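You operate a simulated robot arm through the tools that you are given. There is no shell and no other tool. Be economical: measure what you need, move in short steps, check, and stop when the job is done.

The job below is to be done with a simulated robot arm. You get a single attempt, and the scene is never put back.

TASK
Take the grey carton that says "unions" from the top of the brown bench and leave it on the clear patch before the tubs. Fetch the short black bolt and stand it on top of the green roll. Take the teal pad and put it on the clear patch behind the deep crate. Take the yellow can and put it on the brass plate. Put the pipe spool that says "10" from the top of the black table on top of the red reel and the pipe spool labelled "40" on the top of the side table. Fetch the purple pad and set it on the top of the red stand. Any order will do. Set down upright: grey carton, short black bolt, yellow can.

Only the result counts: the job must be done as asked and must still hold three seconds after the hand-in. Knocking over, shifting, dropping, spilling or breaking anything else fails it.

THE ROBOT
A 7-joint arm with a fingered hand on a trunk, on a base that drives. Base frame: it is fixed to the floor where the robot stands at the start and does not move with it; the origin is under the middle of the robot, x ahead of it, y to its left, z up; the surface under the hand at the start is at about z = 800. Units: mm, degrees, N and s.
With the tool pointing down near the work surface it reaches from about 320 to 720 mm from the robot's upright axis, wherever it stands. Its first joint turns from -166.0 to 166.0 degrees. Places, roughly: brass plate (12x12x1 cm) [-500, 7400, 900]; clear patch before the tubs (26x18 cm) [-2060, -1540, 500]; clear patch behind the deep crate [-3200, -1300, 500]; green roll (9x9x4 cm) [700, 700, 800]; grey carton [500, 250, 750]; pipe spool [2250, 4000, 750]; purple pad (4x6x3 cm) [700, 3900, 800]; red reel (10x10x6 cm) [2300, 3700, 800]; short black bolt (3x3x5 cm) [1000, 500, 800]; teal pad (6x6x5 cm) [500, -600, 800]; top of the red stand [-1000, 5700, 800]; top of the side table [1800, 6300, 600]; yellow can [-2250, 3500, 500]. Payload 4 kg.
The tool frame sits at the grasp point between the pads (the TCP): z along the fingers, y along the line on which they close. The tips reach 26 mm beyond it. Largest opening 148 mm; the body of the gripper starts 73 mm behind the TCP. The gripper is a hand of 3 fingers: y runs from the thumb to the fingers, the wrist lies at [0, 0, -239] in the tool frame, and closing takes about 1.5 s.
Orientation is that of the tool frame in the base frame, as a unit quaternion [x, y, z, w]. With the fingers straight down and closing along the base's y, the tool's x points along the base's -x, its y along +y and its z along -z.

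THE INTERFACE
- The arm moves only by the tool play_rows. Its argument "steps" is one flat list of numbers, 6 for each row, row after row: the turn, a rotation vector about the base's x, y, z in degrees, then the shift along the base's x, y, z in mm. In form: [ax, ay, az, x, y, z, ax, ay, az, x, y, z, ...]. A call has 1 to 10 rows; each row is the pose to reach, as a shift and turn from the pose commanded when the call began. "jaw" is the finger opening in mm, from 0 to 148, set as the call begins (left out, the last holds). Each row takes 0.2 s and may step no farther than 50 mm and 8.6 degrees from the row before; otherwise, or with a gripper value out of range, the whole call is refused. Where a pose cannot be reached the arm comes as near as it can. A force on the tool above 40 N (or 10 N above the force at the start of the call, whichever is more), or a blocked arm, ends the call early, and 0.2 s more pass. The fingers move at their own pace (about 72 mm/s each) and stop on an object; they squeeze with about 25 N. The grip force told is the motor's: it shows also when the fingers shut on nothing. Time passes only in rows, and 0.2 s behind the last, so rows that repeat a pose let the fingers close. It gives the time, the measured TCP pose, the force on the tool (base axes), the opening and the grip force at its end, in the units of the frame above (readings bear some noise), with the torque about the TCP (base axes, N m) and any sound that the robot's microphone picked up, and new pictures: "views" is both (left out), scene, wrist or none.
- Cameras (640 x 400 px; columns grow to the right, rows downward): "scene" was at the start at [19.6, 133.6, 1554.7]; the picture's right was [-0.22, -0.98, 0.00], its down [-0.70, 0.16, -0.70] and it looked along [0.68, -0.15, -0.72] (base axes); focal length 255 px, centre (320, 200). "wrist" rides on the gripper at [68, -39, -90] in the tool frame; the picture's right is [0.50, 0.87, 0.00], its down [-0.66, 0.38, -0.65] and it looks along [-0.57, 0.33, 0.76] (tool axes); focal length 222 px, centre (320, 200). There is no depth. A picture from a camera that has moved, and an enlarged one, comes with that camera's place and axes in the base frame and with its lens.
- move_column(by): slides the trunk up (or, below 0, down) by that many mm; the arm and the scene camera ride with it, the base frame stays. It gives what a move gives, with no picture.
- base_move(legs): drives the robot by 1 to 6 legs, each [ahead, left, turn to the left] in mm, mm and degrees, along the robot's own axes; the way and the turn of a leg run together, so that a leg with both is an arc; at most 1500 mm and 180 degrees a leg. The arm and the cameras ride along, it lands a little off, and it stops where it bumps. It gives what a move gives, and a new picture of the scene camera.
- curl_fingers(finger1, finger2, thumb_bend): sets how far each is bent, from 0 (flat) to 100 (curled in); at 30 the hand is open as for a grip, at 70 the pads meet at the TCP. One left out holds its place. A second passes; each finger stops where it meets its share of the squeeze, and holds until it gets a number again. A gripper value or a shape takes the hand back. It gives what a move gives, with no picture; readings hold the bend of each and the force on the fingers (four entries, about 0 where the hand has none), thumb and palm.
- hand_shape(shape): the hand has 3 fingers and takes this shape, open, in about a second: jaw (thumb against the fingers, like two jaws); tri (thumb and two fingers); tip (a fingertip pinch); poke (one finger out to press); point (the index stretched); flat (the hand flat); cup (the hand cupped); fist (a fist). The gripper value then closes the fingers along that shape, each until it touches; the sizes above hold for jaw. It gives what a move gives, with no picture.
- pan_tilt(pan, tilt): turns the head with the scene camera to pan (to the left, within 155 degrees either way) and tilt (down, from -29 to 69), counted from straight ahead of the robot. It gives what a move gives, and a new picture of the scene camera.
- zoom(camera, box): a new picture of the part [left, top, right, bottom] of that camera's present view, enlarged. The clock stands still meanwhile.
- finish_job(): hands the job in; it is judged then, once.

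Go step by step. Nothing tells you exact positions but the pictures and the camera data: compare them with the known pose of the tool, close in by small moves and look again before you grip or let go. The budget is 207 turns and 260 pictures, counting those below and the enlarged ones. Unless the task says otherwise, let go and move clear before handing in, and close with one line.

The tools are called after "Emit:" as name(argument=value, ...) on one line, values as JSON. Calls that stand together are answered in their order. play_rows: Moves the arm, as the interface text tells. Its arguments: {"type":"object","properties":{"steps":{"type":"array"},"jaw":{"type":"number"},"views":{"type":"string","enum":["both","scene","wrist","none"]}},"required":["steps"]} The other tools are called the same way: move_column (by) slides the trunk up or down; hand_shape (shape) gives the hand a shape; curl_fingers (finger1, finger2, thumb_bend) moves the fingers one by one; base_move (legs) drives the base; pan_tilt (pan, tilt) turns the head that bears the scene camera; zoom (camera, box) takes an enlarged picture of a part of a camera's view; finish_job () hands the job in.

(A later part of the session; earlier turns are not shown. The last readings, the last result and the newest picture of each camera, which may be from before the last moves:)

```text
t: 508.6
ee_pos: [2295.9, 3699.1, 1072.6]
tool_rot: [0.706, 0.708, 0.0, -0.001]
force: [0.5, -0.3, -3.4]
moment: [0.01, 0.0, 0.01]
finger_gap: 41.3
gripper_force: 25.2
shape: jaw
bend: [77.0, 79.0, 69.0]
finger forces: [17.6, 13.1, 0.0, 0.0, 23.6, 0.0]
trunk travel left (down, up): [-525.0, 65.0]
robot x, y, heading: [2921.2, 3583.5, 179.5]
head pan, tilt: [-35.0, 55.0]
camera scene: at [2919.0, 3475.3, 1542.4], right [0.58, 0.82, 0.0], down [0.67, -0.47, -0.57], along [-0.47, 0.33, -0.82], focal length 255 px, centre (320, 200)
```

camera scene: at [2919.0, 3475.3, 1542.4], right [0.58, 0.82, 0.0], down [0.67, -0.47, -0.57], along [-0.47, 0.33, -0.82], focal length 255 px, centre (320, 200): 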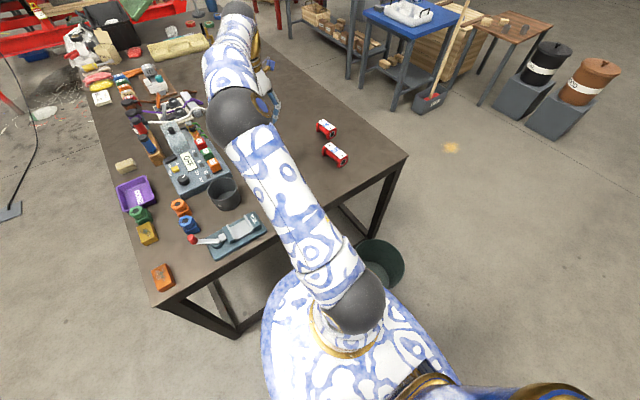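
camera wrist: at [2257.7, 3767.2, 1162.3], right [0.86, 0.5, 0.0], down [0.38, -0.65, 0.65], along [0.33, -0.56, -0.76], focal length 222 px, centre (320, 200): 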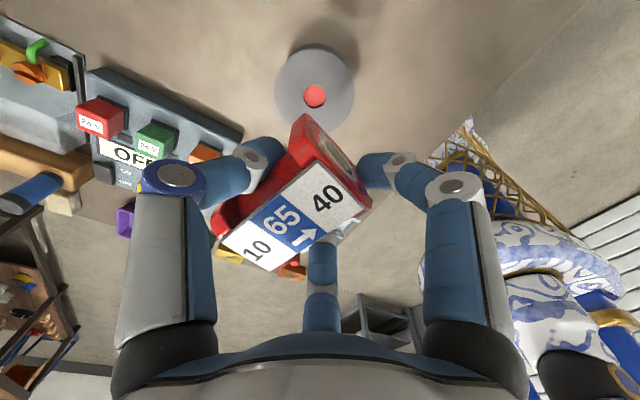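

The reel's top centre is (2290, 3699) and the bin is standing undisturbed. The spool centre is slightly offset from the TCP; I'll align it over the reel and lower.

Emit:
play_rows(steps=[0, 0, 0, 5, 14, 0, 0, 0, 0, 5, 14, -45, 0, 0, 0, 5, 14, -90, 0, 0, 0, 5, 14, -130, 0, 0, 0, 5, 14, -150, 0, 0, 0, 5, 14, -150], views="wrist")

Emit:
zoom(camera="scene", box=[200, 50, 340, 170])

```text
t: 510.0
ee_pos: [2300.4, 3712.2, 922.4]
tool_rot: [0.707, 0.708, 0.0, -0.001]
force: [0.7, 0.0, -2.2]
moment: [0.0, -0.04, 0.0]
finger_gap: 41.2
gripper_force: 24.5
shape: jaw
bend: [77.0, 79.0, 71.0]
finger forces: [17.6, 13.1, 0.0, 0.0, 23.6, 0.1]
trunk travel left (down, up): [-525.0, 65.0]
robot x, y, heading: [2919.2, 3587.1, 179.8]
head pan, tilt: [-35.0, 55.0]
camera wrist: at [2262.7, 3780.0, 1012.7], right [0.86, 0.5, 0.0], down [0.38, -0.66, 0.65], along [0.33, -0.56, -0.76], focal length 222 px, centre (320, 200)
```

wrist: 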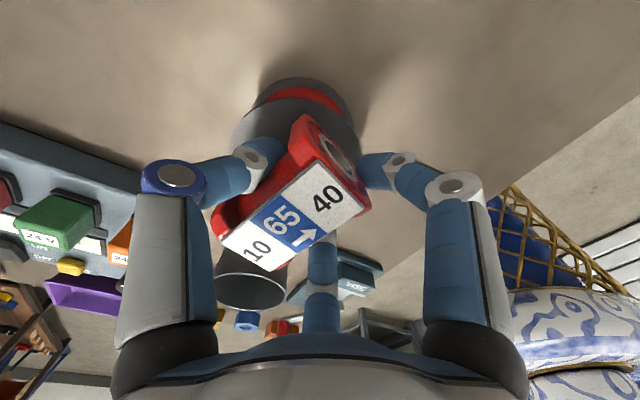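

```text
3.33 times, centred on (270, 110) of scene
camera zoom: at [2919.0, 3475.3, 1542.4], right [0.58, 0.82, 0.0], down [0.67, -0.47, -0.57], along [-0.47, 0.33, -0.82], focal length 850 px, centre (487, 500)
```

zoom: 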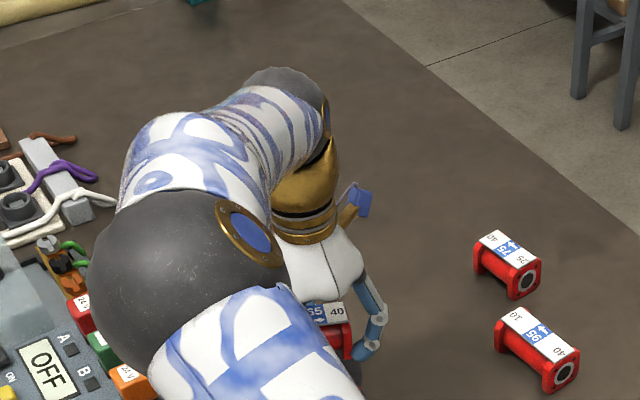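

Emit:
play_rows(steps=[0, 0, 0, 0, 0, -5, 0, 0, 0, 0, 0, -9, 0, 0, 0, 0, 0, -12, 0, 0, 0, 0, 0, -15, 0, 0, 0, 0, 0, -18, 0, 0, 0, 0, 0, -21, 0, 0, 0, 0, 0, -24, 0, 0, 0, 0, 0, -27], views="wrist")

```text
t: 511.8
ee_pos: [2300.9, 3712.0, 896.3]
tool_rot: [0.705, 0.709, 0.0, -0.003]
force: [0.1, 1.0, 9.3]
moment: [0.19, -0.11, 0.08]
finger_gap: 41.6
gripper_force: 25.1
shape: jaw
bend: [79.0, 79.0, 72.0]
finger forces: [19.9, 12.3, 0.1, 0.1, 21.3, 0.0]
trunk travel left (down, up): [-525.0, 65.0]
robot x, y, heading: [2917.0, 3584.4, 180.0]
head pan, tilt: [-35.0, 55.0]
camera wrist: at [2263.6, 3780.3, 986.7], right [0.86, 0.5, 0.0], down [0.38, -0.66, 0.65], along [0.33, -0.56, -0.76], focal length 222 px, centre (320, 200)
```

wrist: 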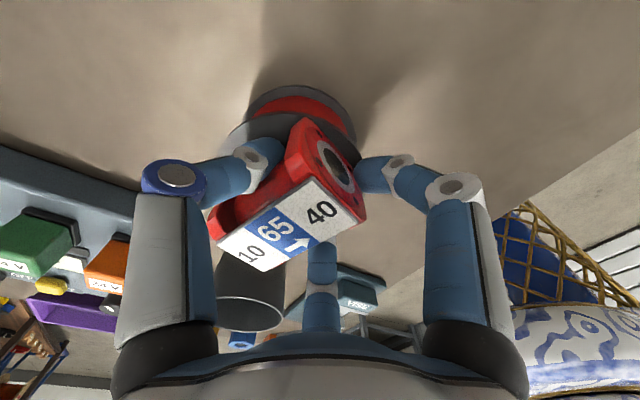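

Emit:
play_rows(steps=[0, 0, 0, 0, 0, 0, 0, 0, 0, 0, 0, 0, 0, 0, 0, 0, 0, 0, 0, 0, 0, 0, 0, 1, 0, 0, 0, 0, 0, 3], jaw=96, views="wrist")

```text
t: 513.0
ee_pos: [2301.1, 3711.1, 898.3]
tool_rot: [0.706, 0.708, 0.0, -0.001]
force: [-0.6, -0.8, 0.1]
moment: [-0.02, 0.03, 0.0]
finger_gap: 95.7
gripper_force: 0.1
shape: jaw
bend: [30.0, 30.0, 70.0]
finger forces: [0.0, 0.1, 0.1, 0.0, 0.0, 0.0]
trunk travel left (down, up): [-525.0, 65.0]
robot x, y, heading: [2917.5, 3580.6, 179.9]
head pan, tilt: [-35.0, 55.0]
camera wrist: at [2263.2, 3779.5, 988.2], right [0.86, 0.5, 0.0], down [0.38, -0.65, 0.65], along [0.33, -0.56, -0.76], focal length 222 px, centre (320, 200)
```

wrist: 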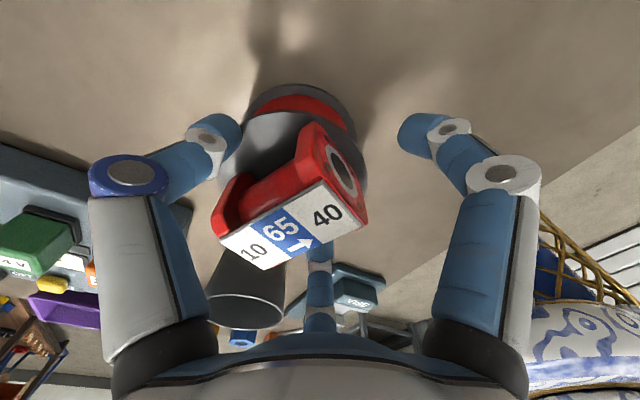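

Emit:
play_rows(steps=[0, 0, 0, 0, 0, 10, 0, 0, 0, 0, 0, 40, 0, 0, 0, 0, 0, 85, 0, 0, 0, 0, 0, 130, 0, 0, 0, 0, 0, 175], views="wrist")

Emit:
zoom(camera="wrist", box=[240, 30, 400, 190])

```text
t: 514.2
ee_pos: [2300.8, 3711.8, 1072.5]
tool_rot: [0.706, 0.708, 0.0, -0.001]
force: [-0.9, 0.2, 0.1]
moment: [0.0, 0.02, 0.01]
finger_gap: 95.5
gripper_force: 0.0
shape: jaw
bend: [30.0, 30.0, 70.0]
finger forces: [0.0, 0.0, 0.0, 0.1, 0.0, 0.1]
trunk travel left (down, up): [-525.0, 65.0]
robot x, y, heading: [2915.2, 3583.5, 179.7]
head pan, tilt: [-35.0, 55.0]
camera wrist: at [2263.9, 3779.6, 1162.2], right [0.86, 0.5, 0.0], down [0.38, -0.66, 0.65], along [0.33, -0.56, -0.76], focal length 222 px, centre (320, 200)
```

wrist: 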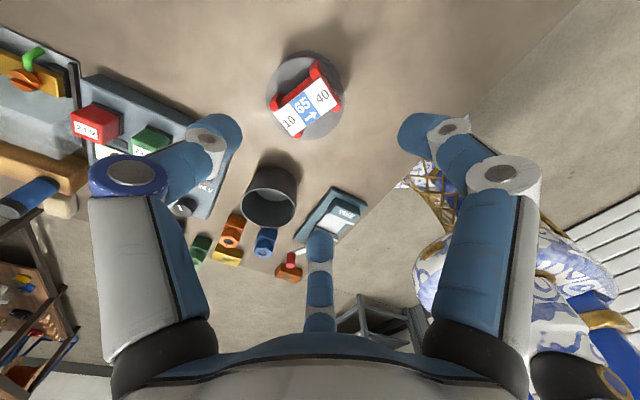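

```text
2.50 times, centred on (320, 110) of wrist
camera zoom: at [2263.9, 3779.6, 1162.2], right [0.86, 0.5, 0.0], down [0.38, -0.66, 0.65], along [0.33, -0.56, -0.76], focal length 555 px, centre (320, 425)
```

zoom: 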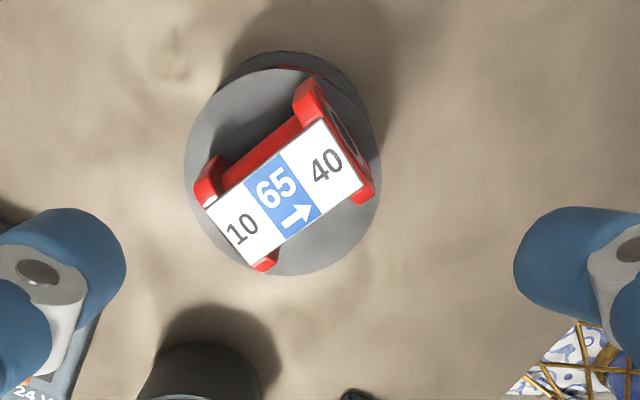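

The "10" spool sits squarely on the reel. The "40" spool at (2372, 3935) is reachable from here, so I'll turn the hand 90° and move above it.

Emit:
play_rows(steps=[0, 0, -8.5, 7, 21, 0, 0, 0, -17, 14, 43, 0, 0, 0, -25.5, 21, 64, 0, 0, 0, -34, 28, 86, 0, 0, 0, -42.5, 35, 107, 0, 0, 0, -51, 42, 129, 0, 0, 0, -59.5, 49, 150, 0, 0, 0, -68, 56, 172, 0, 0, 0, -76.5, 63, 193, 0, 0, 0, -85, 71, 215, 0], views="none")

Emit:
play_rows(steps=[0, 0, -5, 0, 0, -40, 0, 0, -5, 0, 0, -80, 0, 0, -5, 0, 0, -110, 0, 0, -5, 0, 0, -110], views="none")

Emit:
zoom(camera="wrist", box=[200, 0, 440, 240])

```text
t: 516.4
ee_pos: [2371.4, 3927.2, 1073.2]
tool_rot: [0.999, 0.045, 0.001, -0.001]
force: [0.0, 0.2, 0.0]
moment: [-0.02, 0.0, 0.0]
finger_gap: 95.8
gripper_force: 0.1
shape: jaw
bend: [30.0, 30.0, 70.0]
finger forces: [0.0, 0.1, 0.1, 0.0, 0.1, 0.0]
trunk travel left (down, up): [-525.0, 65.0]
robot x, y, heading: [2916.2, 3582.8, 179.8]
head pan, tilt: [-35.0, 55.0]
```

```text
t: 517.4
ee_pos: [2372.7, 3926.4, 962.6]
tool_rot: [1.0, 0.002, 0.001, -0.002]
force: [0.5, 0.3, 0.0]
moment: [0.01, 0.01, 0.03]
finger_gap: 95.8
gripper_force: 0.0
shape: jaw
bend: [30.0, 30.0, 70.0]
finger forces: [0.1, 0.1, 0.0, 0.0, 0.0, 0.0]
trunk travel left (down, up): [-525.0, 65.0]
robot x, y, heading: [2920.2, 3586.6, 179.8]
head pan, tilt: [-35.0, 55.0]
```

```text
1.67 times, centred on (320, 120) of wrist
camera zoom: at [2440.5, 3966.6, 1052.9], right [0.5, -0.86, 0.0], down [-0.66, -0.38, 0.65], along [-0.56, -0.33, -0.76], focal length 370 px, centre (320, 333)
```

zoom: 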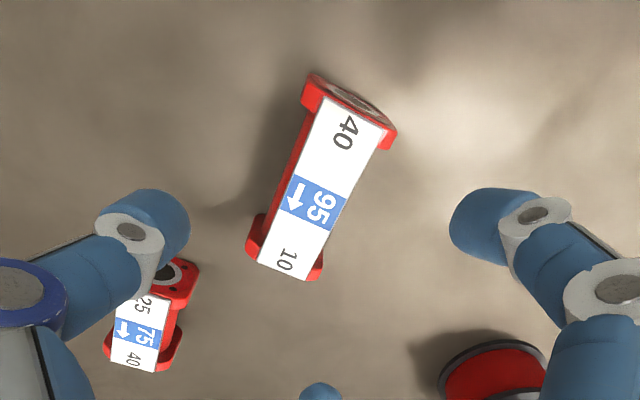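

Aligned closely; a small correction, then descend and grip.

Emit:
play_rows(steps=[0, 0, 3, -2, -3, -40, 0, 0, 5, -2, -5, -80, 0, 0, 5, -2, -5, -110, 0, 0, 5, -2, -5, -120, 0, 0, 5, -2, -5, -120], views="wrist")

```text
t: 518.6
ee_pos: [2370.0, 3921.6, 842.9]
tool_rot: [0.999, 0.045, 0.001, -0.001]
force: [0.4, 0.1, 0.9]
moment: [-0.02, 0.0, 0.0]
finger_gap: 95.7
gripper_force: 0.1
shape: jaw
bend: [30.0, 30.0, 70.0]
finger forces: [0.0, 0.1, 0.0, 0.0, 0.0, 0.0]
trunk travel left (down, up): [-525.0, 65.0]
robot x, y, heading: [2918.5, 3589.7, 179.5]
head pan, tilt: [-35.0, 55.0]
camera wrist: at [2434.2, 3967.0, 933.2], right [0.58, -0.82, 0.0], down [-0.62, -0.44, 0.65], along [-0.53, -0.38, -0.76], focal length 222 px, centre (320, 200)
```

wrist: 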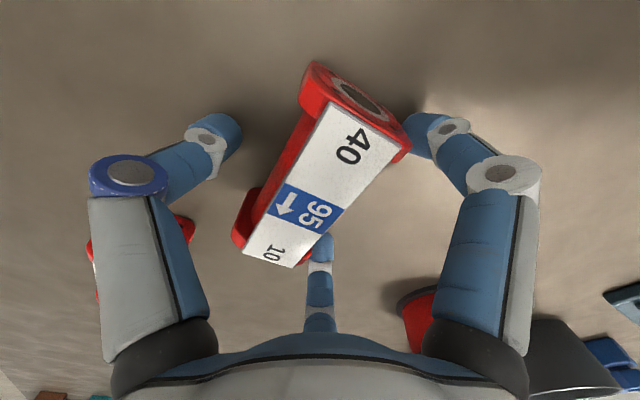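

Emit:
play_rows(steps=[0, 0, 0, 0, -6, 0, 0, 0, 0, 0, -6, 0], views="none")

Emit:
play_rows(steps=[0, 0, 0, 0, 0, 0, 0, 0, 0, 0, 0, 0, 0, 0, 0, 0, 0, 0, 0, 0, 0, 0, 0, 0, 0, 0, 0, 0, 0, 0, 0, 0, 0, 0, 0, 0, 0, 0, 0, 0, 0, 0], jaw=10, views="wrist")

```text
t: 519.2
ee_pos: [2370.1, 3914.7, 842.8]
tool_rot: [0.999, 0.045, 0.001, -0.002]
force: [1.8, -0.2, 0.6]
moment: [0.01, 0.0, -0.03]
finger_gap: 95.9
gripper_force: 0.0
shape: jaw
bend: [30.0, 30.0, 70.0]
finger forces: [0.0, 0.0, 0.0, 0.0, 0.1, 0.0]
trunk travel left (down, up): [-525.0, 65.0]
robot x, y, heading: [2920.3, 3587.2, 179.8]
head pan, tilt: [-35.0, 55.0]
```

```text
t: 520.8
ee_pos: [2370.6, 3914.4, 842.2]
tool_rot: [0.999, 0.046, 0.001, 0.0]
force: [0.6, 0.0, -2.9]
moment: [-0.04, 0.0, 0.0]
finger_gap: 34.0
gripper_force: 24.9
shape: jaw
bend: [76.0, 76.0, 69.0]
finger forces: [17.0, 17.2, 0.1, 0.0, 24.2, 0.1]
trunk travel left (down, up): [-525.0, 65.0]
robot x, y, heading: [2918.3, 3581.9, 179.8]
head pan, tilt: [-35.0, 55.0]
camera wrist: at [2434.2, 3960.7, 933.0], right [0.58, -0.82, 0.0], down [-0.62, -0.44, 0.65], along [-0.53, -0.38, -0.76], focal length 222 px, centre (320, 200)
```

wrist: 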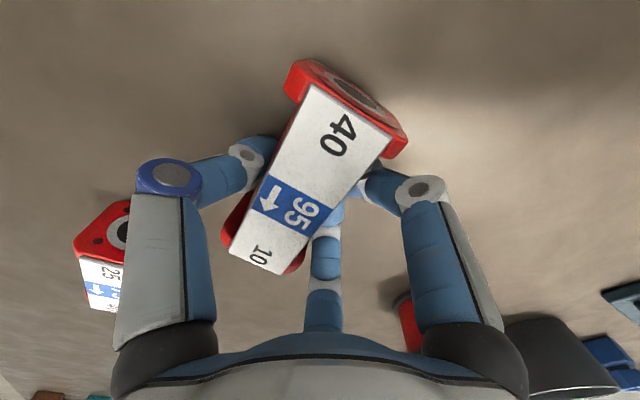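

Good symmetric grip. Lifting.

Emit:
play_rows(steps=[0, 0, 0, 0, 0, 4, 0, 0, 0, 0, 0, 15, 0, 0, 0, 0, 0, 40, 0, 0, 0, 0, 0, 80, 0, 0, 0, 0, 0, 125, 0, 0, 0, 0, 0, 170, 0, 0, 0, 0, 0, 215, 0, 0, 0, 0, 0, 235], views="wrist")

Emit:
pan_tilt(pan=-100, tilt=25)

```text
t: 522.6
ee_pos: [2371.5, 3915.8, 1081.0]
tool_rot: [0.999, 0.045, 0.0, -0.002]
force: [-0.1, -0.5, -2.2]
moment: [-0.06, 0.04, 0.01]
finger_gap: 34.1
gripper_force: 25.1
shape: jaw
bend: [76.0, 76.0, 71.0]
finger forces: [17.4, 17.6, 0.0, 0.0, 24.3, 0.1]
trunk travel left (down, up): [-525.0, 65.0]
robot x, y, heading: [2913.9, 3582.0, 179.7]
head pan, tilt: [-35.0, 55.0]
camera wrist: at [2435.4, 3960.8, 1170.1], right [0.58, -0.82, 0.0], down [-0.62, -0.44, 0.65], along [-0.53, -0.37, -0.76], focal length 222 px, centre (320, 200)
```

wrist: 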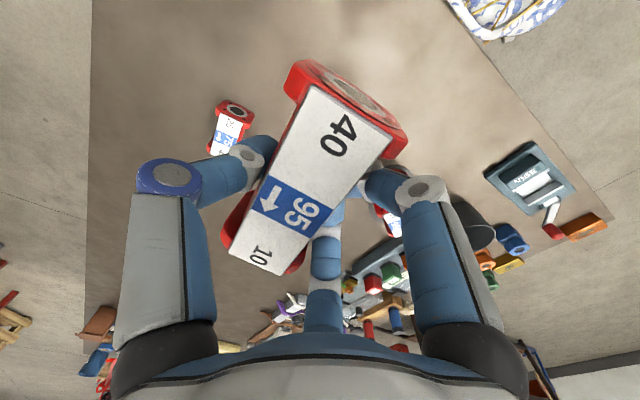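

```text
t: 524.0
ee_pos: [2371.1, 3915.8, 1078.7]
tool_rot: [0.999, 0.046, 0.0, -0.001]
force: [-0.2, 0.6, -3.6]
moment: [-0.03, 0.01, 0.0]
finger_gap: 34.1
gripper_force: 24.7
shape: jaw
bend: [76.0, 76.0, 71.0]
finger forces: [17.5, 17.7, 0.1, 0.0, 24.2, 0.0]
trunk travel left (down, up): [-525.0, 65.0]
robot x, y, heading: [2917.8, 3587.2, 179.8]
head pan, tilt: [-100.0, 25.0]
camera scene: at [2994.3, 3524.6, 1586.4], right [0.98, -0.18, 0.0], down [-0.07, -0.42, -0.91], along [0.16, 0.89, -0.42], focal length 255 px, centre (320, 200)
```

scene: 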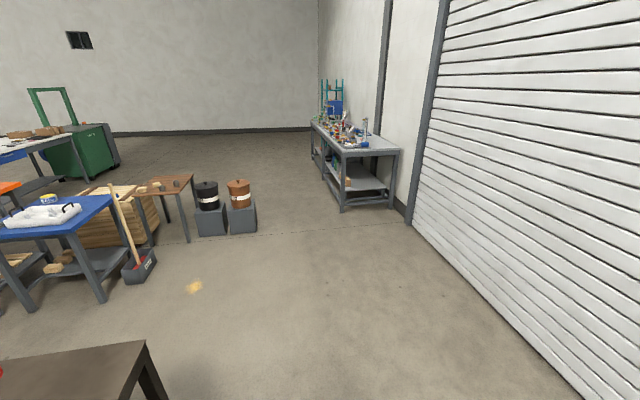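

The "40" spool is held. Next is the small brown side table by the canisters; I'll drive north around and approach from its south-east.

Emit:
base_move(legs=[[-350, 0, 0], [0, -1400, 0], [0, -640, 0], [0, 0, -90], [0, 800, 0]])

Emit:
pan_tilt(pan=30, tilt=40)

```text
t: 543.8
ee_pos: [2801.6, 6182.7, 1078.5]
tool_rot: [0.746, -0.666, 0.001, 0.0]
force: [0.1, -0.7, -3.1]
moment: [0.0, 0.08, 0.0]
finger_gap: 33.8
gripper_force: 24.9
shape: jaw
bend: [76.0, 76.0, 71.0]
finger forces: [18.5, 18.8, 0.0, 0.1, 23.8, 0.0]
trunk travel left (down, up): [-525.0, 65.0]
robot x, y, heading: [2490.7, 5625.9, 91.3]
head pan, tilt: [-100.0, 25.0]
camera scene: at [2425.7, 5551.9, 1586.5], right [-0.16, -0.99, 0.0], down [-0.42, 0.07, -0.91], along [0.9, -0.14, -0.42], focal length 255 px, centre (320, 200)
```

scene: 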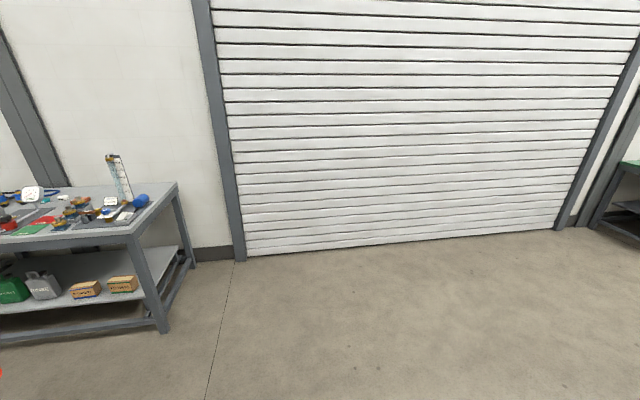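

```text
t: 545.9
ee_pos: [2801.6, 6183.8, 1080.0]
tool_rot: [0.746, -0.666, 0.001, 0.0]
force: [0.2, -0.6, -2.7]
moment: [0.02, 0.06, 0.02]
finger_gap: 33.4
gripper_force: 25.6
shape: jaw
bend: [76.0, 76.0, 71.0]
finger forces: [18.6, 18.6, 0.0, 0.0, 23.8, 0.0]
trunk travel left (down, up): [-525.0, 65.0]
robot x, y, heading: [2480.6, 5629.8, 91.1]
head pan, tilt: [30.0, 40.0]
camera scene: at [2291.0, 5639.1, 1563.1], right [0.86, 0.52, 0.0], down [0.33, -0.55, -0.77], along [-0.4, 0.66, -0.64], focal length 255 px, centre (320, 200)
```

scene: 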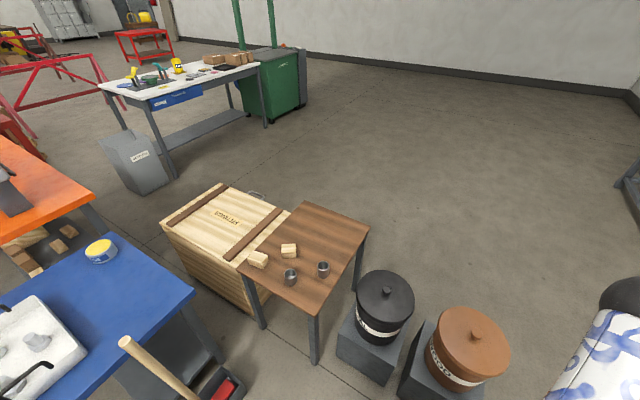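

The side table's top spans x 1620–2029, y 6033–6560, with two cups and two blocks. The spot near (1930, 6340) is free. I'll move in and swing the spool over it.

Emit:
base_move(legs=[[0, 330, -1.1], [60, 0, 0]])

Emit:
play_rows(steps=[0, 0, 0, -45, 0, 0, 0, 0, 0, -90, 0, 0, 0, 0, 0, -135, 0, 0, 0, 0, 0, -180, 0, 0, 0, 0, 0, -225, 5, 0, 0, 0, 0, -270, 15, 0, 0, 0, 0, -315, 25, 0, 0, 0, 0, -360, 35, 0, 0, 0, 0, -405, 45, 0, 0, 0, 0, -450, 55, 0], views="none")

```text
t: 548.7
ee_pos: [2474.5, 6234.2, 1079.8]
tool_rot: [0.741, -0.672, 0.002, 0.001]
force: [0.1, 0.4, -2.3]
moment: [-0.01, 0.07, 0.0]
finger_gap: 33.5
gripper_force: 24.8
shape: jaw
bend: [76.0, 76.0, 71.0]
finger forces: [18.6, 19.0, 0.0, 0.0, 24.0, 0.0]
trunk travel left (down, up): [-525.0, 65.0]
robot x, y, heading: [2145.3, 5680.6, 90.1]
head pan, tilt: [30.0, 40.0]
camera scene: at [1954.3, 5698.4, 1563.1], right [0.87, 0.5, 0.0], down [0.32, -0.56, -0.77], along [-0.38, 0.66, -0.64], focal length 255 px, centre (320, 200)
```

scene: 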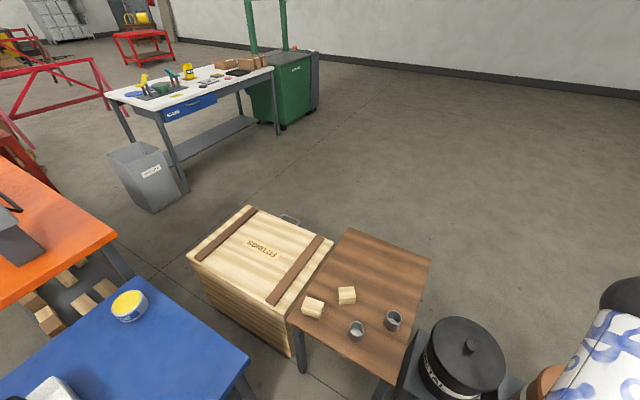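

```text
t: 550.9
ee_pos: [2022.7, 6286.5, 1077.7]
tool_rot: [0.74, -0.673, 0.003, 0.0]
force: [-0.6, 0.8, -2.5]
moment: [-0.03, 0.04, -0.02]
finger_gap: 33.1
gripper_force: 24.6
shape: jaw
bend: [76.0, 76.0, 71.0]
finger forces: [20.5, 20.8, 0.0, 0.1, 23.5, 0.0]
trunk travel left (down, up): [-525.0, 65.0]
robot x, y, heading: [2146.5, 5682.0, 90.2]
head pan, tilt: [30.0, 40.0]
```

Emit:
play_rows(steps=[0, 0, 0, -35, 20, 0, 0, 0, 0, -70, 40, 0, 0, 0, 0, -103, 58, 0, 0, 0, 0, -103, 58, 0], views="none")

Emit:
move_column(by=-300)

Emit:
pan_tilt(pan=15, tilt=45)

Emit:
zoom(camera="wrist", box=[0, 0, 640, 400])

```text
t: 551.9
ee_pos: [1925.0, 6328.1, 1076.2]
tool_rot: [0.741, -0.672, 0.002, 0.001]
force: [0.4, -0.1, -2.1]
moment: [0.0, 0.05, -0.03]
finger_gap: 32.9
gripper_force: 25.2
shape: jaw
bend: [76.0, 76.0, 71.0]
finger forces: [21.6, 21.7, 0.1, 0.0, 23.4, 0.0]
out of reach, approached as far as the arm can: row 3, 4
trunk travel left (down, up): [-525.0, 65.0]
robot x, y, heading: [2146.5, 5684.4, 90.3]
head pan, tilt: [30.0, 40.0]
```

```text
t: 554.9
ee_pos: [1927.0, 6327.6, 774.9]
tool_rot: [0.741, -0.672, 0.002, 0.0]
force: [-0.9, -0.3, -2.8]
moment: [0.0, 0.02, -0.01]
finger_gap: 33.0
gripper_force: 25.2
shape: jaw
bend: [76.0, 76.0, 71.0]
finger forces: [21.5, 21.7, 0.1, 0.0, 23.2, 0.0]
trunk travel left (down, up): [-225.0, 365.0]
robot x, y, heading: [2145.7, 5683.0, 90.4]
head pan, tilt: [30.0, 40.0]
```

```text
t: 555.6
ee_pos: [1925.2, 6327.5, 774.9]
tool_rot: [0.741, -0.672, 0.001, -0.001]
force: [0.1, -0.5, -2.6]
moment: [0.0, 0.06, 0.0]
finger_gap: 32.7
gripper_force: 25.1
shape: jaw
bend: [76.0, 76.0, 71.0]
finger forces: [21.5, 21.7, 0.1, 0.0, 23.2, 0.0]
trunk travel left (down, up): [-225.0, 365.0]
robot x, y, heading: [2145.3, 5682.4, 90.1]
head pan, tilt: [15.0, 45.0]
camera scene: at [1975.2, 5702.5, 1255.8], right [0.97, 0.26, 0.0], down [0.18, -0.68, -0.71], along [-0.18, 0.68, -0.71], focal length 255 px, centre (320, 200)
```

scene: 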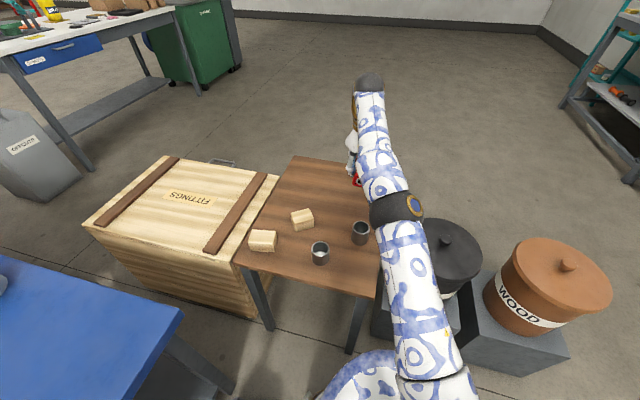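

```text
1.00 times, centred on (320, 200) of wrist (not enlarged: the box is as wide or as high as the picture)
camera zoom: at [1971.6, 6264.9, 865.2], right [-0.81, -0.58, 0.0], down [-0.44, 0.62, 0.65], along [-0.38, 0.53, -0.76], focal length 222 px, centre (320, 200)
```

zoom: 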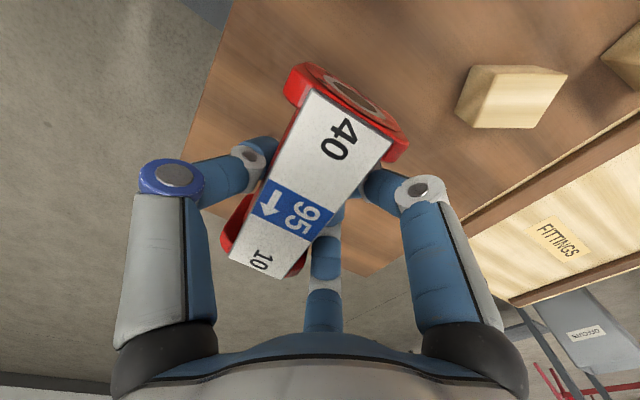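

Clear below. I'll lower to the table.

Emit:
play_rows(steps=[0, 0, 0, 0, 0, -40, 0, 0, 0, 0, 0, -80, 0, 0, 0, 0, 0, -100, 0, 0, 0, 0, 0, -108, 0, 0, 0, 0, 0, -114, 0, 0, 0, 0, 0, -120, 0, 0, 0, 0, 0, -124, 0, 0, 0, 0, 0, -128, 0, 0, 0, 0, 0, -132], views="wrist")

```text
t: 557.6
ee_pos: [1926.3, 6327.0, 642.9]
tool_rot: [0.741, -0.672, 0.0, 0.0]
force: [0.1, -0.1, -2.3]
moment: [0.01, 0.06, 0.0]
finger_gap: 32.8
gripper_force: 25.3
shape: jaw
bend: [76.0, 76.0, 71.0]
finger forces: [21.6, 21.6, 0.0, 0.1, 22.7, 0.0]
trunk travel left (down, up): [-225.0, 365.0]
robot x, y, heading: [2146.9, 5683.1, 90.1]
head pan, tilt: [15.0, 45.0]
camera wrist: at [1971.3, 6264.7, 733.5], right [-0.81, -0.58, 0.0], down [-0.44, 0.62, 0.65], along [-0.38, 0.53, -0.76], focal length 222 px, centre (320, 200)
```

wrist: 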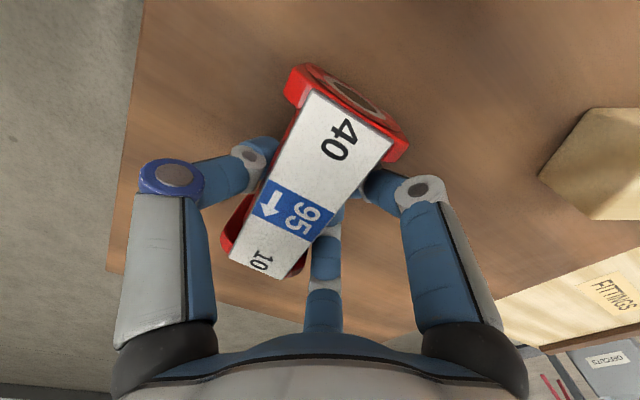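

Emit:
play_rows(steps=[0, 0, 0, 0, 0, -4, 0, 0, 0, 0, 0, -8, 0, 0, 0, 0, 0, -12, 0, 0, 0, 0, 0, -16, 0, 0, 0, 0, 0, -20, 0, 0, 0, 0, 0, -24, 0, 0, 0, 0, 0, -28, 0, 0, 0, 0, 0, -32, 0, 0, 0, 0, 0, -36, 0, 0, 0, 0, 0, -40], views="wrist")

```text
t: 559.2
ee_pos: [1927.6, 6327.2, 623.3]
tool_rot: [0.74, -0.672, -0.001, -0.005]
force: [2.5, -5.9, 25.4]
moment: [-0.1, -0.8, -0.14]
finger_gap: 35.0
gripper_force: 25.2
shape: jaw
bend: [76.0, 76.0, 74.0]
finger forces: [0.0, 25.1, 0.1, 0.0, 52.5, 0.0]
trunk travel left (down, up): [-225.0, 365.0]
robot x, y, heading: [2145.5, 5682.2, 90.0]
head pan, tilt: [15.0, 45.0]
stopped in row 7: the force on the tool passed its limit at 44 N (the readings are from after the stop); the commanded pose is now the measured one
camera wrist: at [1973.3, 6264.6, 712.9], right [-0.81, -0.58, -0.01], down [-0.44, 0.61, 0.66], along [-0.38, 0.54, -0.75], focal length 222 px, centre (320, 200)
```

wrist: 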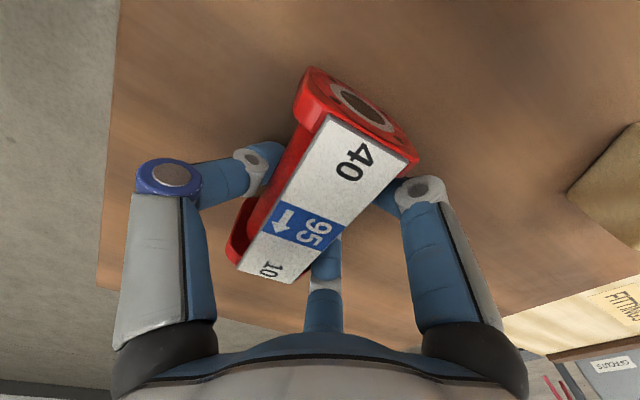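

Contact. Ease up, then open and rise.

Emit:
play_rows(steps=[0, 0, 0, 0, 0, 2, 0, 0, 0, 0, 0, 5], views="none")

Emit:
play_rows(steps=[0, 0, 0, 0, 0, 0, 0, 0, 0, 0, 0, 0, 0, 0, 0, 0, 0, 2, 0, 0, 0, 0, 0, 8, 0, 0, 0, 0, 0, 30, 0, 0, 0, 0, 0, 70, 0, 0, 0, 0, 0, 115, 0, 0, 0, 0, 0, 150], jaw=100, views="wrist")

```text
t: 559.8
ee_pos: [1927.2, 6328.1, 624.8]
tool_rot: [0.74, -0.673, 0.001, -0.001]
force: [0.6, -2.8, 8.7]
moment: [0.03, -0.34, -0.07]
finger_gap: 34.2
gripper_force: 24.7
shape: jaw
bend: [76.0, 76.0, 74.0]
finger forces: [0.1, 24.2, 0.1, 0.1, 32.9, 0.0]
trunk travel left (down, up): [-225.0, 365.0]
robot x, y, heading: [2148.2, 5682.6, 90.1]
head pan, tilt: [15.0, 45.0]
```

```text
t: 561.6
ee_pos: [1926.4, 6329.7, 775.0]
tool_rot: [0.739, -0.673, 0.001, -0.003]
force: [0.0, -0.1, -0.3]
moment: [0.02, -0.03, 0.0]
finger_gap: 99.6
gripper_force: 0.1
shape: jaw
bend: [29.0, 29.0, 72.0]
finger forces: [0.1, 0.0, 0.0, 0.1, 0.1, 0.0]
trunk travel left (down, up): [-225.0, 365.0]
robot x, y, heading: [2148.4, 5684.8, 90.1]
head pan, tilt: [15.0, 45.0]
camera wrist: at [1972.8, 6265.9, 864.4], right [-0.81, -0.58, -0.01], down [-0.44, 0.61, 0.65], along [-0.38, 0.53, -0.76], focal length 222 px, centre (320, 200)
```

wrist: 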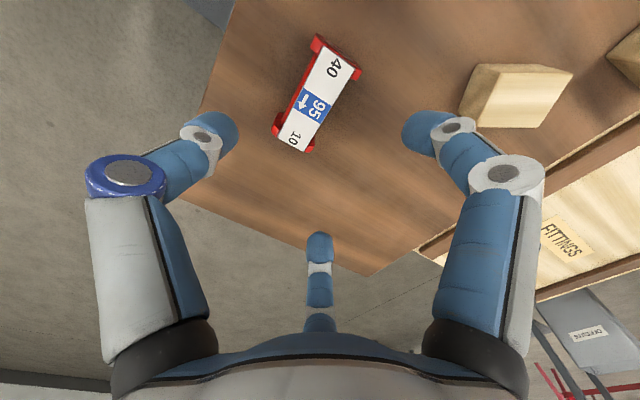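

The "40" spool is standing on the side table. Last is the bolt. I'll raise the arm, bring it to the front and drive around the black table to the far side of the first bench.

Emit:
move_column(by=300)

Emit:
play_rows(steps=[0, 0, 0, 38, -23, 0, 0, 0, 0, 76, -46, 0, 0, 0, 0, 114, -70, 0, 0, 0, 0, 152, -93, 0, 0, 0, 0, 190, -116, 0, 0, 0, 0, 224, -140, 0], views="none")

Emit:
base_move(legs=[[0, -1120, 0], [-1500, 0, 0], [-1480, 0, 0], [0, 0, 90]])

Emit:
pan_tilt(pan=20, tilt=20)

```text
t: 564.6
ee_pos: [1926.8, 6328.7, 1074.0]
tool_rot: [0.74, -0.673, 0.001, -0.002]
force: [-0.9, -0.8, -0.6]
moment: [0.02, -0.02, -0.01]
finger_gap: 99.9
gripper_force: 0.0
shape: jaw
bend: [29.0, 29.0, 72.0]
finger forces: [0.0, 0.0, 0.0, 0.1, 0.1, 0.0]
trunk travel left (down, up): [-525.0, 65.0]
robot x, y, heading: [2148.1, 5681.9, 90.2]
head pan, tilt: [15.0, 45.0]
```

```text
t: 566.0
ee_pos: [2151.2, 6189.0, 1075.3]
tool_rot: [0.741, -0.672, 0.0, -0.002]
force: [-0.8, 0.5, 0.3]
moment: [-0.02, 0.02, 0.01]
finger_gap: 99.8
gripper_force: 0.1
shape: jaw
bend: [29.0, 29.0, 72.0]
finger forces: [0.0, 0.0, 0.0, 0.1, 0.0, 0.0]
trunk travel left (down, up): [-525.0, 65.0]
robot x, y, heading: [2145.8, 5684.2, 90.3]
head pan, tilt: [15.0, 45.0]
```

```text
t: 589.4
ee_pos: [2790.6, 2713.2, 1075.9]
tool_rot: [0.998, 0.065, -0.001, -0.003]
force: [0.4, -0.1, 0.9]
moment: [0.0, 0.01, 0.02]
finger_gap: 99.9
gripper_force: 0.0
shape: jaw
bend: [29.0, 29.0, 72.0]
finger forces: [0.1, 0.0, 0.0, 0.0, 0.0, 0.0]
trunk travel left (down, up): [-525.0, 65.0]
robot x, y, heading: [3297.2, 2726.6, -178.0]
head pan, tilt: [15.0, 45.0]
camera scene: at [3283.6, 2553.0, 1555.8], right [-0.29, 0.96, 0.0], down [0.68, 0.21, -0.71], along [-0.68, -0.21, -0.71], focal length 255 px, centre (320, 200)
```

scene: 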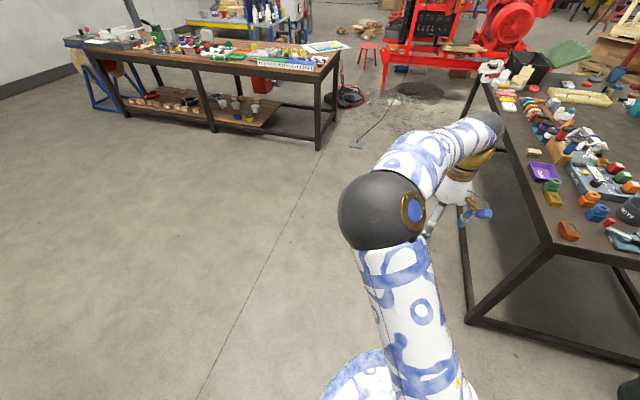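

```text
t: 590.3
ee_pos: [2789.4, 2712.9, 1074.9]
tool_rot: [0.998, 0.065, -0.001, -0.003]
force: [1.0, 0.2, -0.9]
moment: [-0.01, 0.02, 0.04]
finger_gap: 99.9
gripper_force: 0.0
shape: jaw
bend: [29.0, 29.0, 72.0]
finger forces: [0.0, 0.1, 0.0, 0.0, 0.1, 0.0]
trunk travel left (down, up): [-525.0, 65.0]
robot x, y, heading: [3291.0, 2722.9, -178.0]
head pan, tilt: [20.0, 20.0]
camera scene: at [3275.0, 2541.9, 1594.4], right [-0.37, 0.93, 0.0], down [0.32, 0.13, -0.94], along [-0.87, -0.35, -0.34], focal length 255 px, centre (320, 200)
```

scene: 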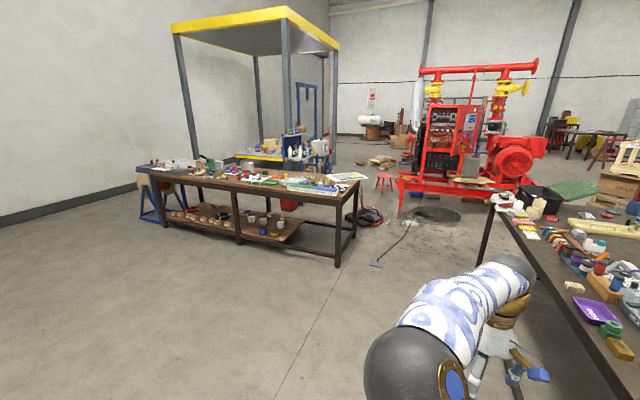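

Emit:
base_move(legs=[[0, 0, -2], [740, 650, 0], [740, 650, 0], [330, 940, 0]])

Emit:
pan_tilt(pan=-10, tilt=50)

```text
t: 605.1
ee_pos: [968.1, 525.9, 1073.9]
tool_rot: [0.999, 0.046, -0.001, -0.003]
force: [-0.8, -0.4, 0.4]
moment: [-0.04, -0.02, -0.01]
finger_gap: 99.7
gripper_force: 0.0
shape: jaw
bend: [29.0, 29.0, 72.0]
finger forces: [0.1, 0.0, 0.1, 0.0, 0.0, 0.0]
trunk travel left (down, up): [-525.0, 65.0]
robot x, y, heading: [1475.4, 517.1, 179.9]
head pan, tilt: [20.0, 20.0]
camera scene: at [1446.3, 335.8, 1594.5], right [-0.34, 0.94, 0.0], down [0.32, 0.12, -0.94], along [-0.88, -0.32, -0.34], focal length 255 px, centre (320, 200)
```

scene: 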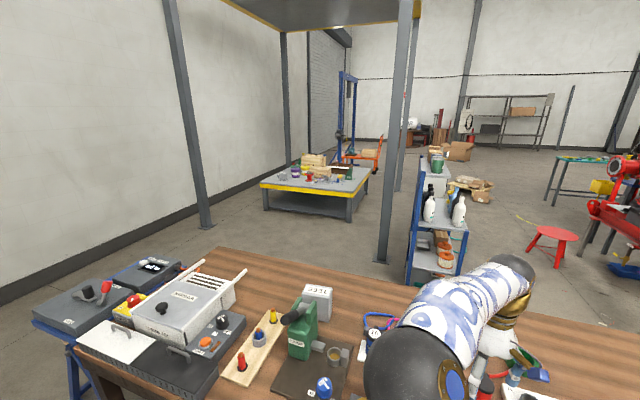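

```text
t: 606.1
ee_pos: [969.2, 525.8, 1075.4]
tool_rot: [0.999, 0.046, -0.002, -0.002]
force: [0.1, -0.5, 0.2]
moment: [-0.04, -0.05, -0.01]
finger_gap: 99.7
gripper_force: 0.0
shape: jaw
bend: [29.0, 29.0, 72.0]
finger forces: [0.1, 0.1, 0.0, 0.0, 0.0, 0.1]
trunk travel left (down, up): [-525.0, 65.0]
robot x, y, heading: [1475.6, 521.9, 179.9]
head pan, tilt: [-10.0, 50.0]
camera scene: at [1458.2, 381.1, 1549.0], right [0.18, 0.98, 0.0], down [0.75, -0.13, -0.64], along [-0.63, 0.11, -0.77], focal length 255 px, centre (320, 200)
```

scene: 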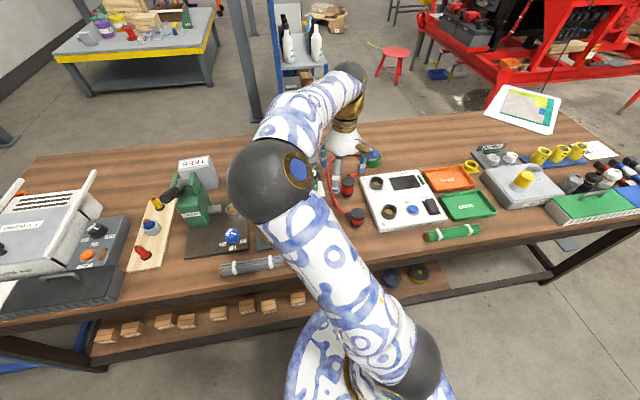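

Emit:
zoom(camera="wrist", box=[0, 0, 640, 400])

Emit:
zoom(camera="wrist", box=[280, 0, 480, 150])

```text
1.00 times, centred on (320, 200) of wrist (not enlarged: the box is as wide or as high as the picture)
camera zoom: at [1033.2, 570.2, 1164.8], right [0.58, -0.82, -0.01], down [-0.62, -0.44, 0.65], along [-0.54, -0.37, -0.76], focal length 222 px, centre (320, 200)
```

zoom: 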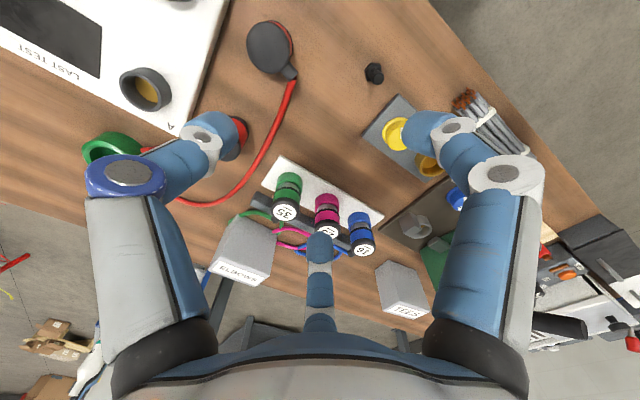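

```text
2.67 times, centred on (380, 75) of wrist
camera zoom: at [1033.2, 570.2, 1164.8], right [0.58, -0.82, -0.01], down [-0.62, -0.44, 0.65], along [-0.54, -0.37, -0.76], focal length 592 px, centre (160, 533)
```

zoom: 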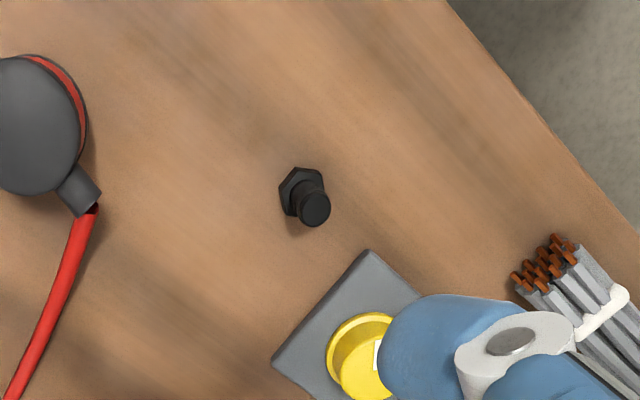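

The bolt stands on its hex head at (1018, 470), shank up. I'll pick it vertically here and then drive round to the near side to place it on the roll. First I'll part-close the fingers and move above it.

Emit:
play_rows(steps=[0, 0, 0, 25, -28, 0, 0, 0, 0, 49, -56, 0, 0, 0, 0, 49, -56, -45, 0, 0, 0, 49, -56, -90, 0, 0, 0, 49, -56, -135, 0, 0, 0, 49, -56, -165, 0, 0, 0, 49, -56, -165], jaw=76, views="wrist")

```text
t: 607.7
ee_pos: [1015.8, 469.6, 911.7]
tool_rot: [0.999, 0.046, -0.001, -0.002]
force: [-0.5, 0.5, -1.1]
moment: [0.04, -0.01, 0.0]
finger_gap: 76.4
gripper_force: 0.0
shape: jaw
bend: [35.0, 35.0, 70.0]
finger forces: [0.1, 0.0, 0.0, 0.0, 0.0, 0.0]
trunk travel left (down, up): [-525.0, 65.0]
robot x, y, heading: [1476.2, 517.7, 179.7]
head pan, tilt: [-10.0, 50.0]
camera wrist: at [1080.7, 515.0, 1001.4], right [0.58, -0.82, -0.01], down [-0.62, -0.44, 0.65], along [-0.54, -0.37, -0.76], focal length 222 px, centre (320, 200)
```

wrist: 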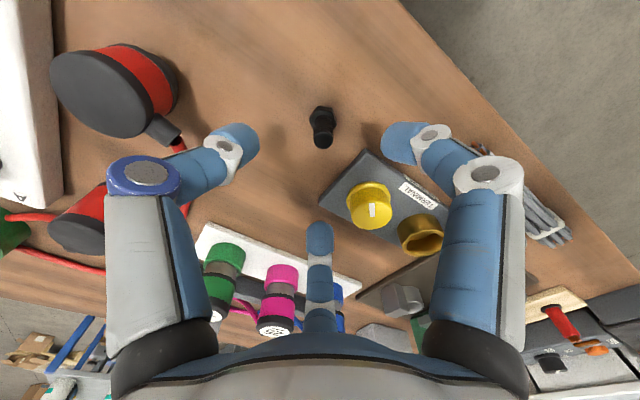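

Emit:
play_rows(steps=[0, 0, 0, 2, 1, -35, 0, 0, 0, 2, 1, -60, 0, 0, 0, 2, 1, -70, 0, 0, 0, 2, 1, -75, 0, 0, 0, 2, 1, -75], jaw=70, views="wrist")

```text
t: 608.9
ee_pos: [1019.2, 469.8, 835.3]
tool_rot: [0.999, 0.046, -0.001, -0.002]
force: [-1.1, 0.2, 0.0]
moment: [-0.03, -0.03, -0.01]
finger_gap: 70.6
gripper_force: 0.0
shape: jaw
bend: [37.0, 37.0, 70.0]
finger forces: [0.1, 0.0, 0.0, 0.0, 0.0, 0.0]
trunk travel left (down, up): [-525.0, 65.0]
robot x, y, heading: [1473.8, 519.6, 179.8]
head pan, tilt: [-10.0, 50.0]
camera wrist: at [1083.7, 515.0, 925.3], right [0.58, -0.82, -0.01], down [-0.62, -0.44, 0.65], along [-0.54, -0.37, -0.76], focal length 222 px, centre (320, 200)
```

wrist: 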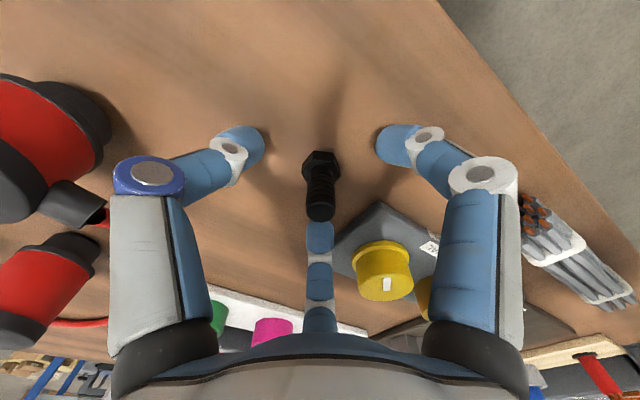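

Centred on the bolt. Closing on the shank.

Emit:
play_rows(steps=[0, 0, 0, -1, 0, 0, 0, 0, 0, -1, 0, 0, 0, 0, 0, -1, 0, 0, 0, 0, 0, -1, 0, 0, 0, 0, 0, -1, 0, 0, 0, 0, 0, -1, 0, 0, 0, 0, 0, -1, 0, 0], jaw=0, views="wrist")

```text
t: 610.5
ee_pos: [1018.5, 470.6, 835.7]
tool_rot: [0.999, 0.047, -0.002, -0.002]
force: [2.2, -0.6, 12.2]
moment: [-0.14, -0.02, 0.04]
finger_gap: 12.6
gripper_force: 25.4
shape: jaw
bend: [73.0, 73.0, 71.0]
finger forces: [23.8, 28.8, 0.0, 0.0, 28.5, 0.0]
trunk travel left (down, up): [-525.0, 65.0]
robot x, y, heading: [1475.8, 518.9, 180.0]
head pan, tilt: [-10.0, 50.0]
camera wrist: at [1083.8, 514.9, 925.6], right [0.58, -0.82, -0.01], down [-0.62, -0.44, 0.65], along [-0.54, -0.37, -0.76], focal length 222 px, centre (320, 200)
```

wrist: 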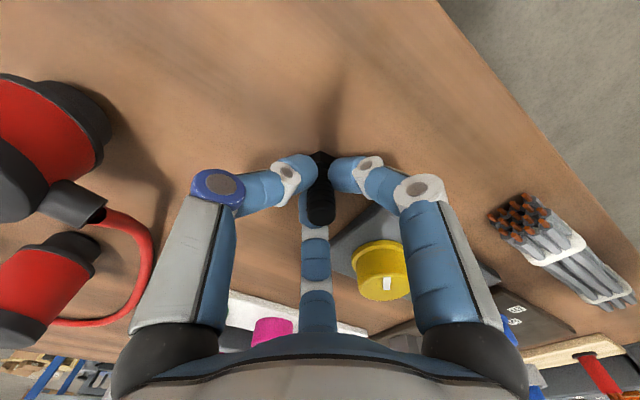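

Gripped evenly by all three fingers. Lifting straight up.

Emit:
play_rows(steps=[0, 0, 0, 0, 0, 4, 0, 0, 0, 0, 0, 15, 0, 0, 0, 0, 0, 40, 0, 0, 0, 0, 0, 80, 0, 0, 0, 0, 0, 125, 0, 0, 0, 0, 0, 170, 0, 0, 0, 0, 0, 215, 0, 0, 0, 0, 0, 245], views="none")

Emit:
zoom(camera="wrist", box=[200, 80, 440, 280])

```text
t: 612.3
ee_pos: [1020.4, 470.6, 1078.2]
tool_rot: [0.999, 0.045, -0.001, -0.003]
force: [-0.4, 0.7, -1.2]
moment: [0.0, -0.01, -0.01]
finger_gap: 12.1
gripper_force: 25.1
shape: jaw
bend: [73.0, 73.0, 71.0]
finger forces: [19.5, 22.3, 0.0, 0.1, 24.2, 0.0]
trunk travel left (down, up): [-525.0, 65.0]
robot x, y, heading: [1471.4, 515.5, 179.8]
head pan, tilt: [-10.0, 50.0]
```

```text
2.00 times, centred on (320, 180) of wrist
camera zoom: at [1085.4, 515.9, 1168.5], right [0.58, -0.82, 0.0], down [-0.62, -0.44, 0.65], along [-0.54, -0.37, -0.76], focal length 444 px, centre (320, 240)
```

zoom: 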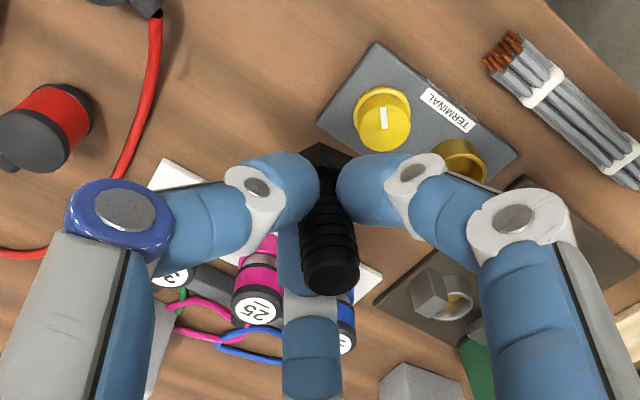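

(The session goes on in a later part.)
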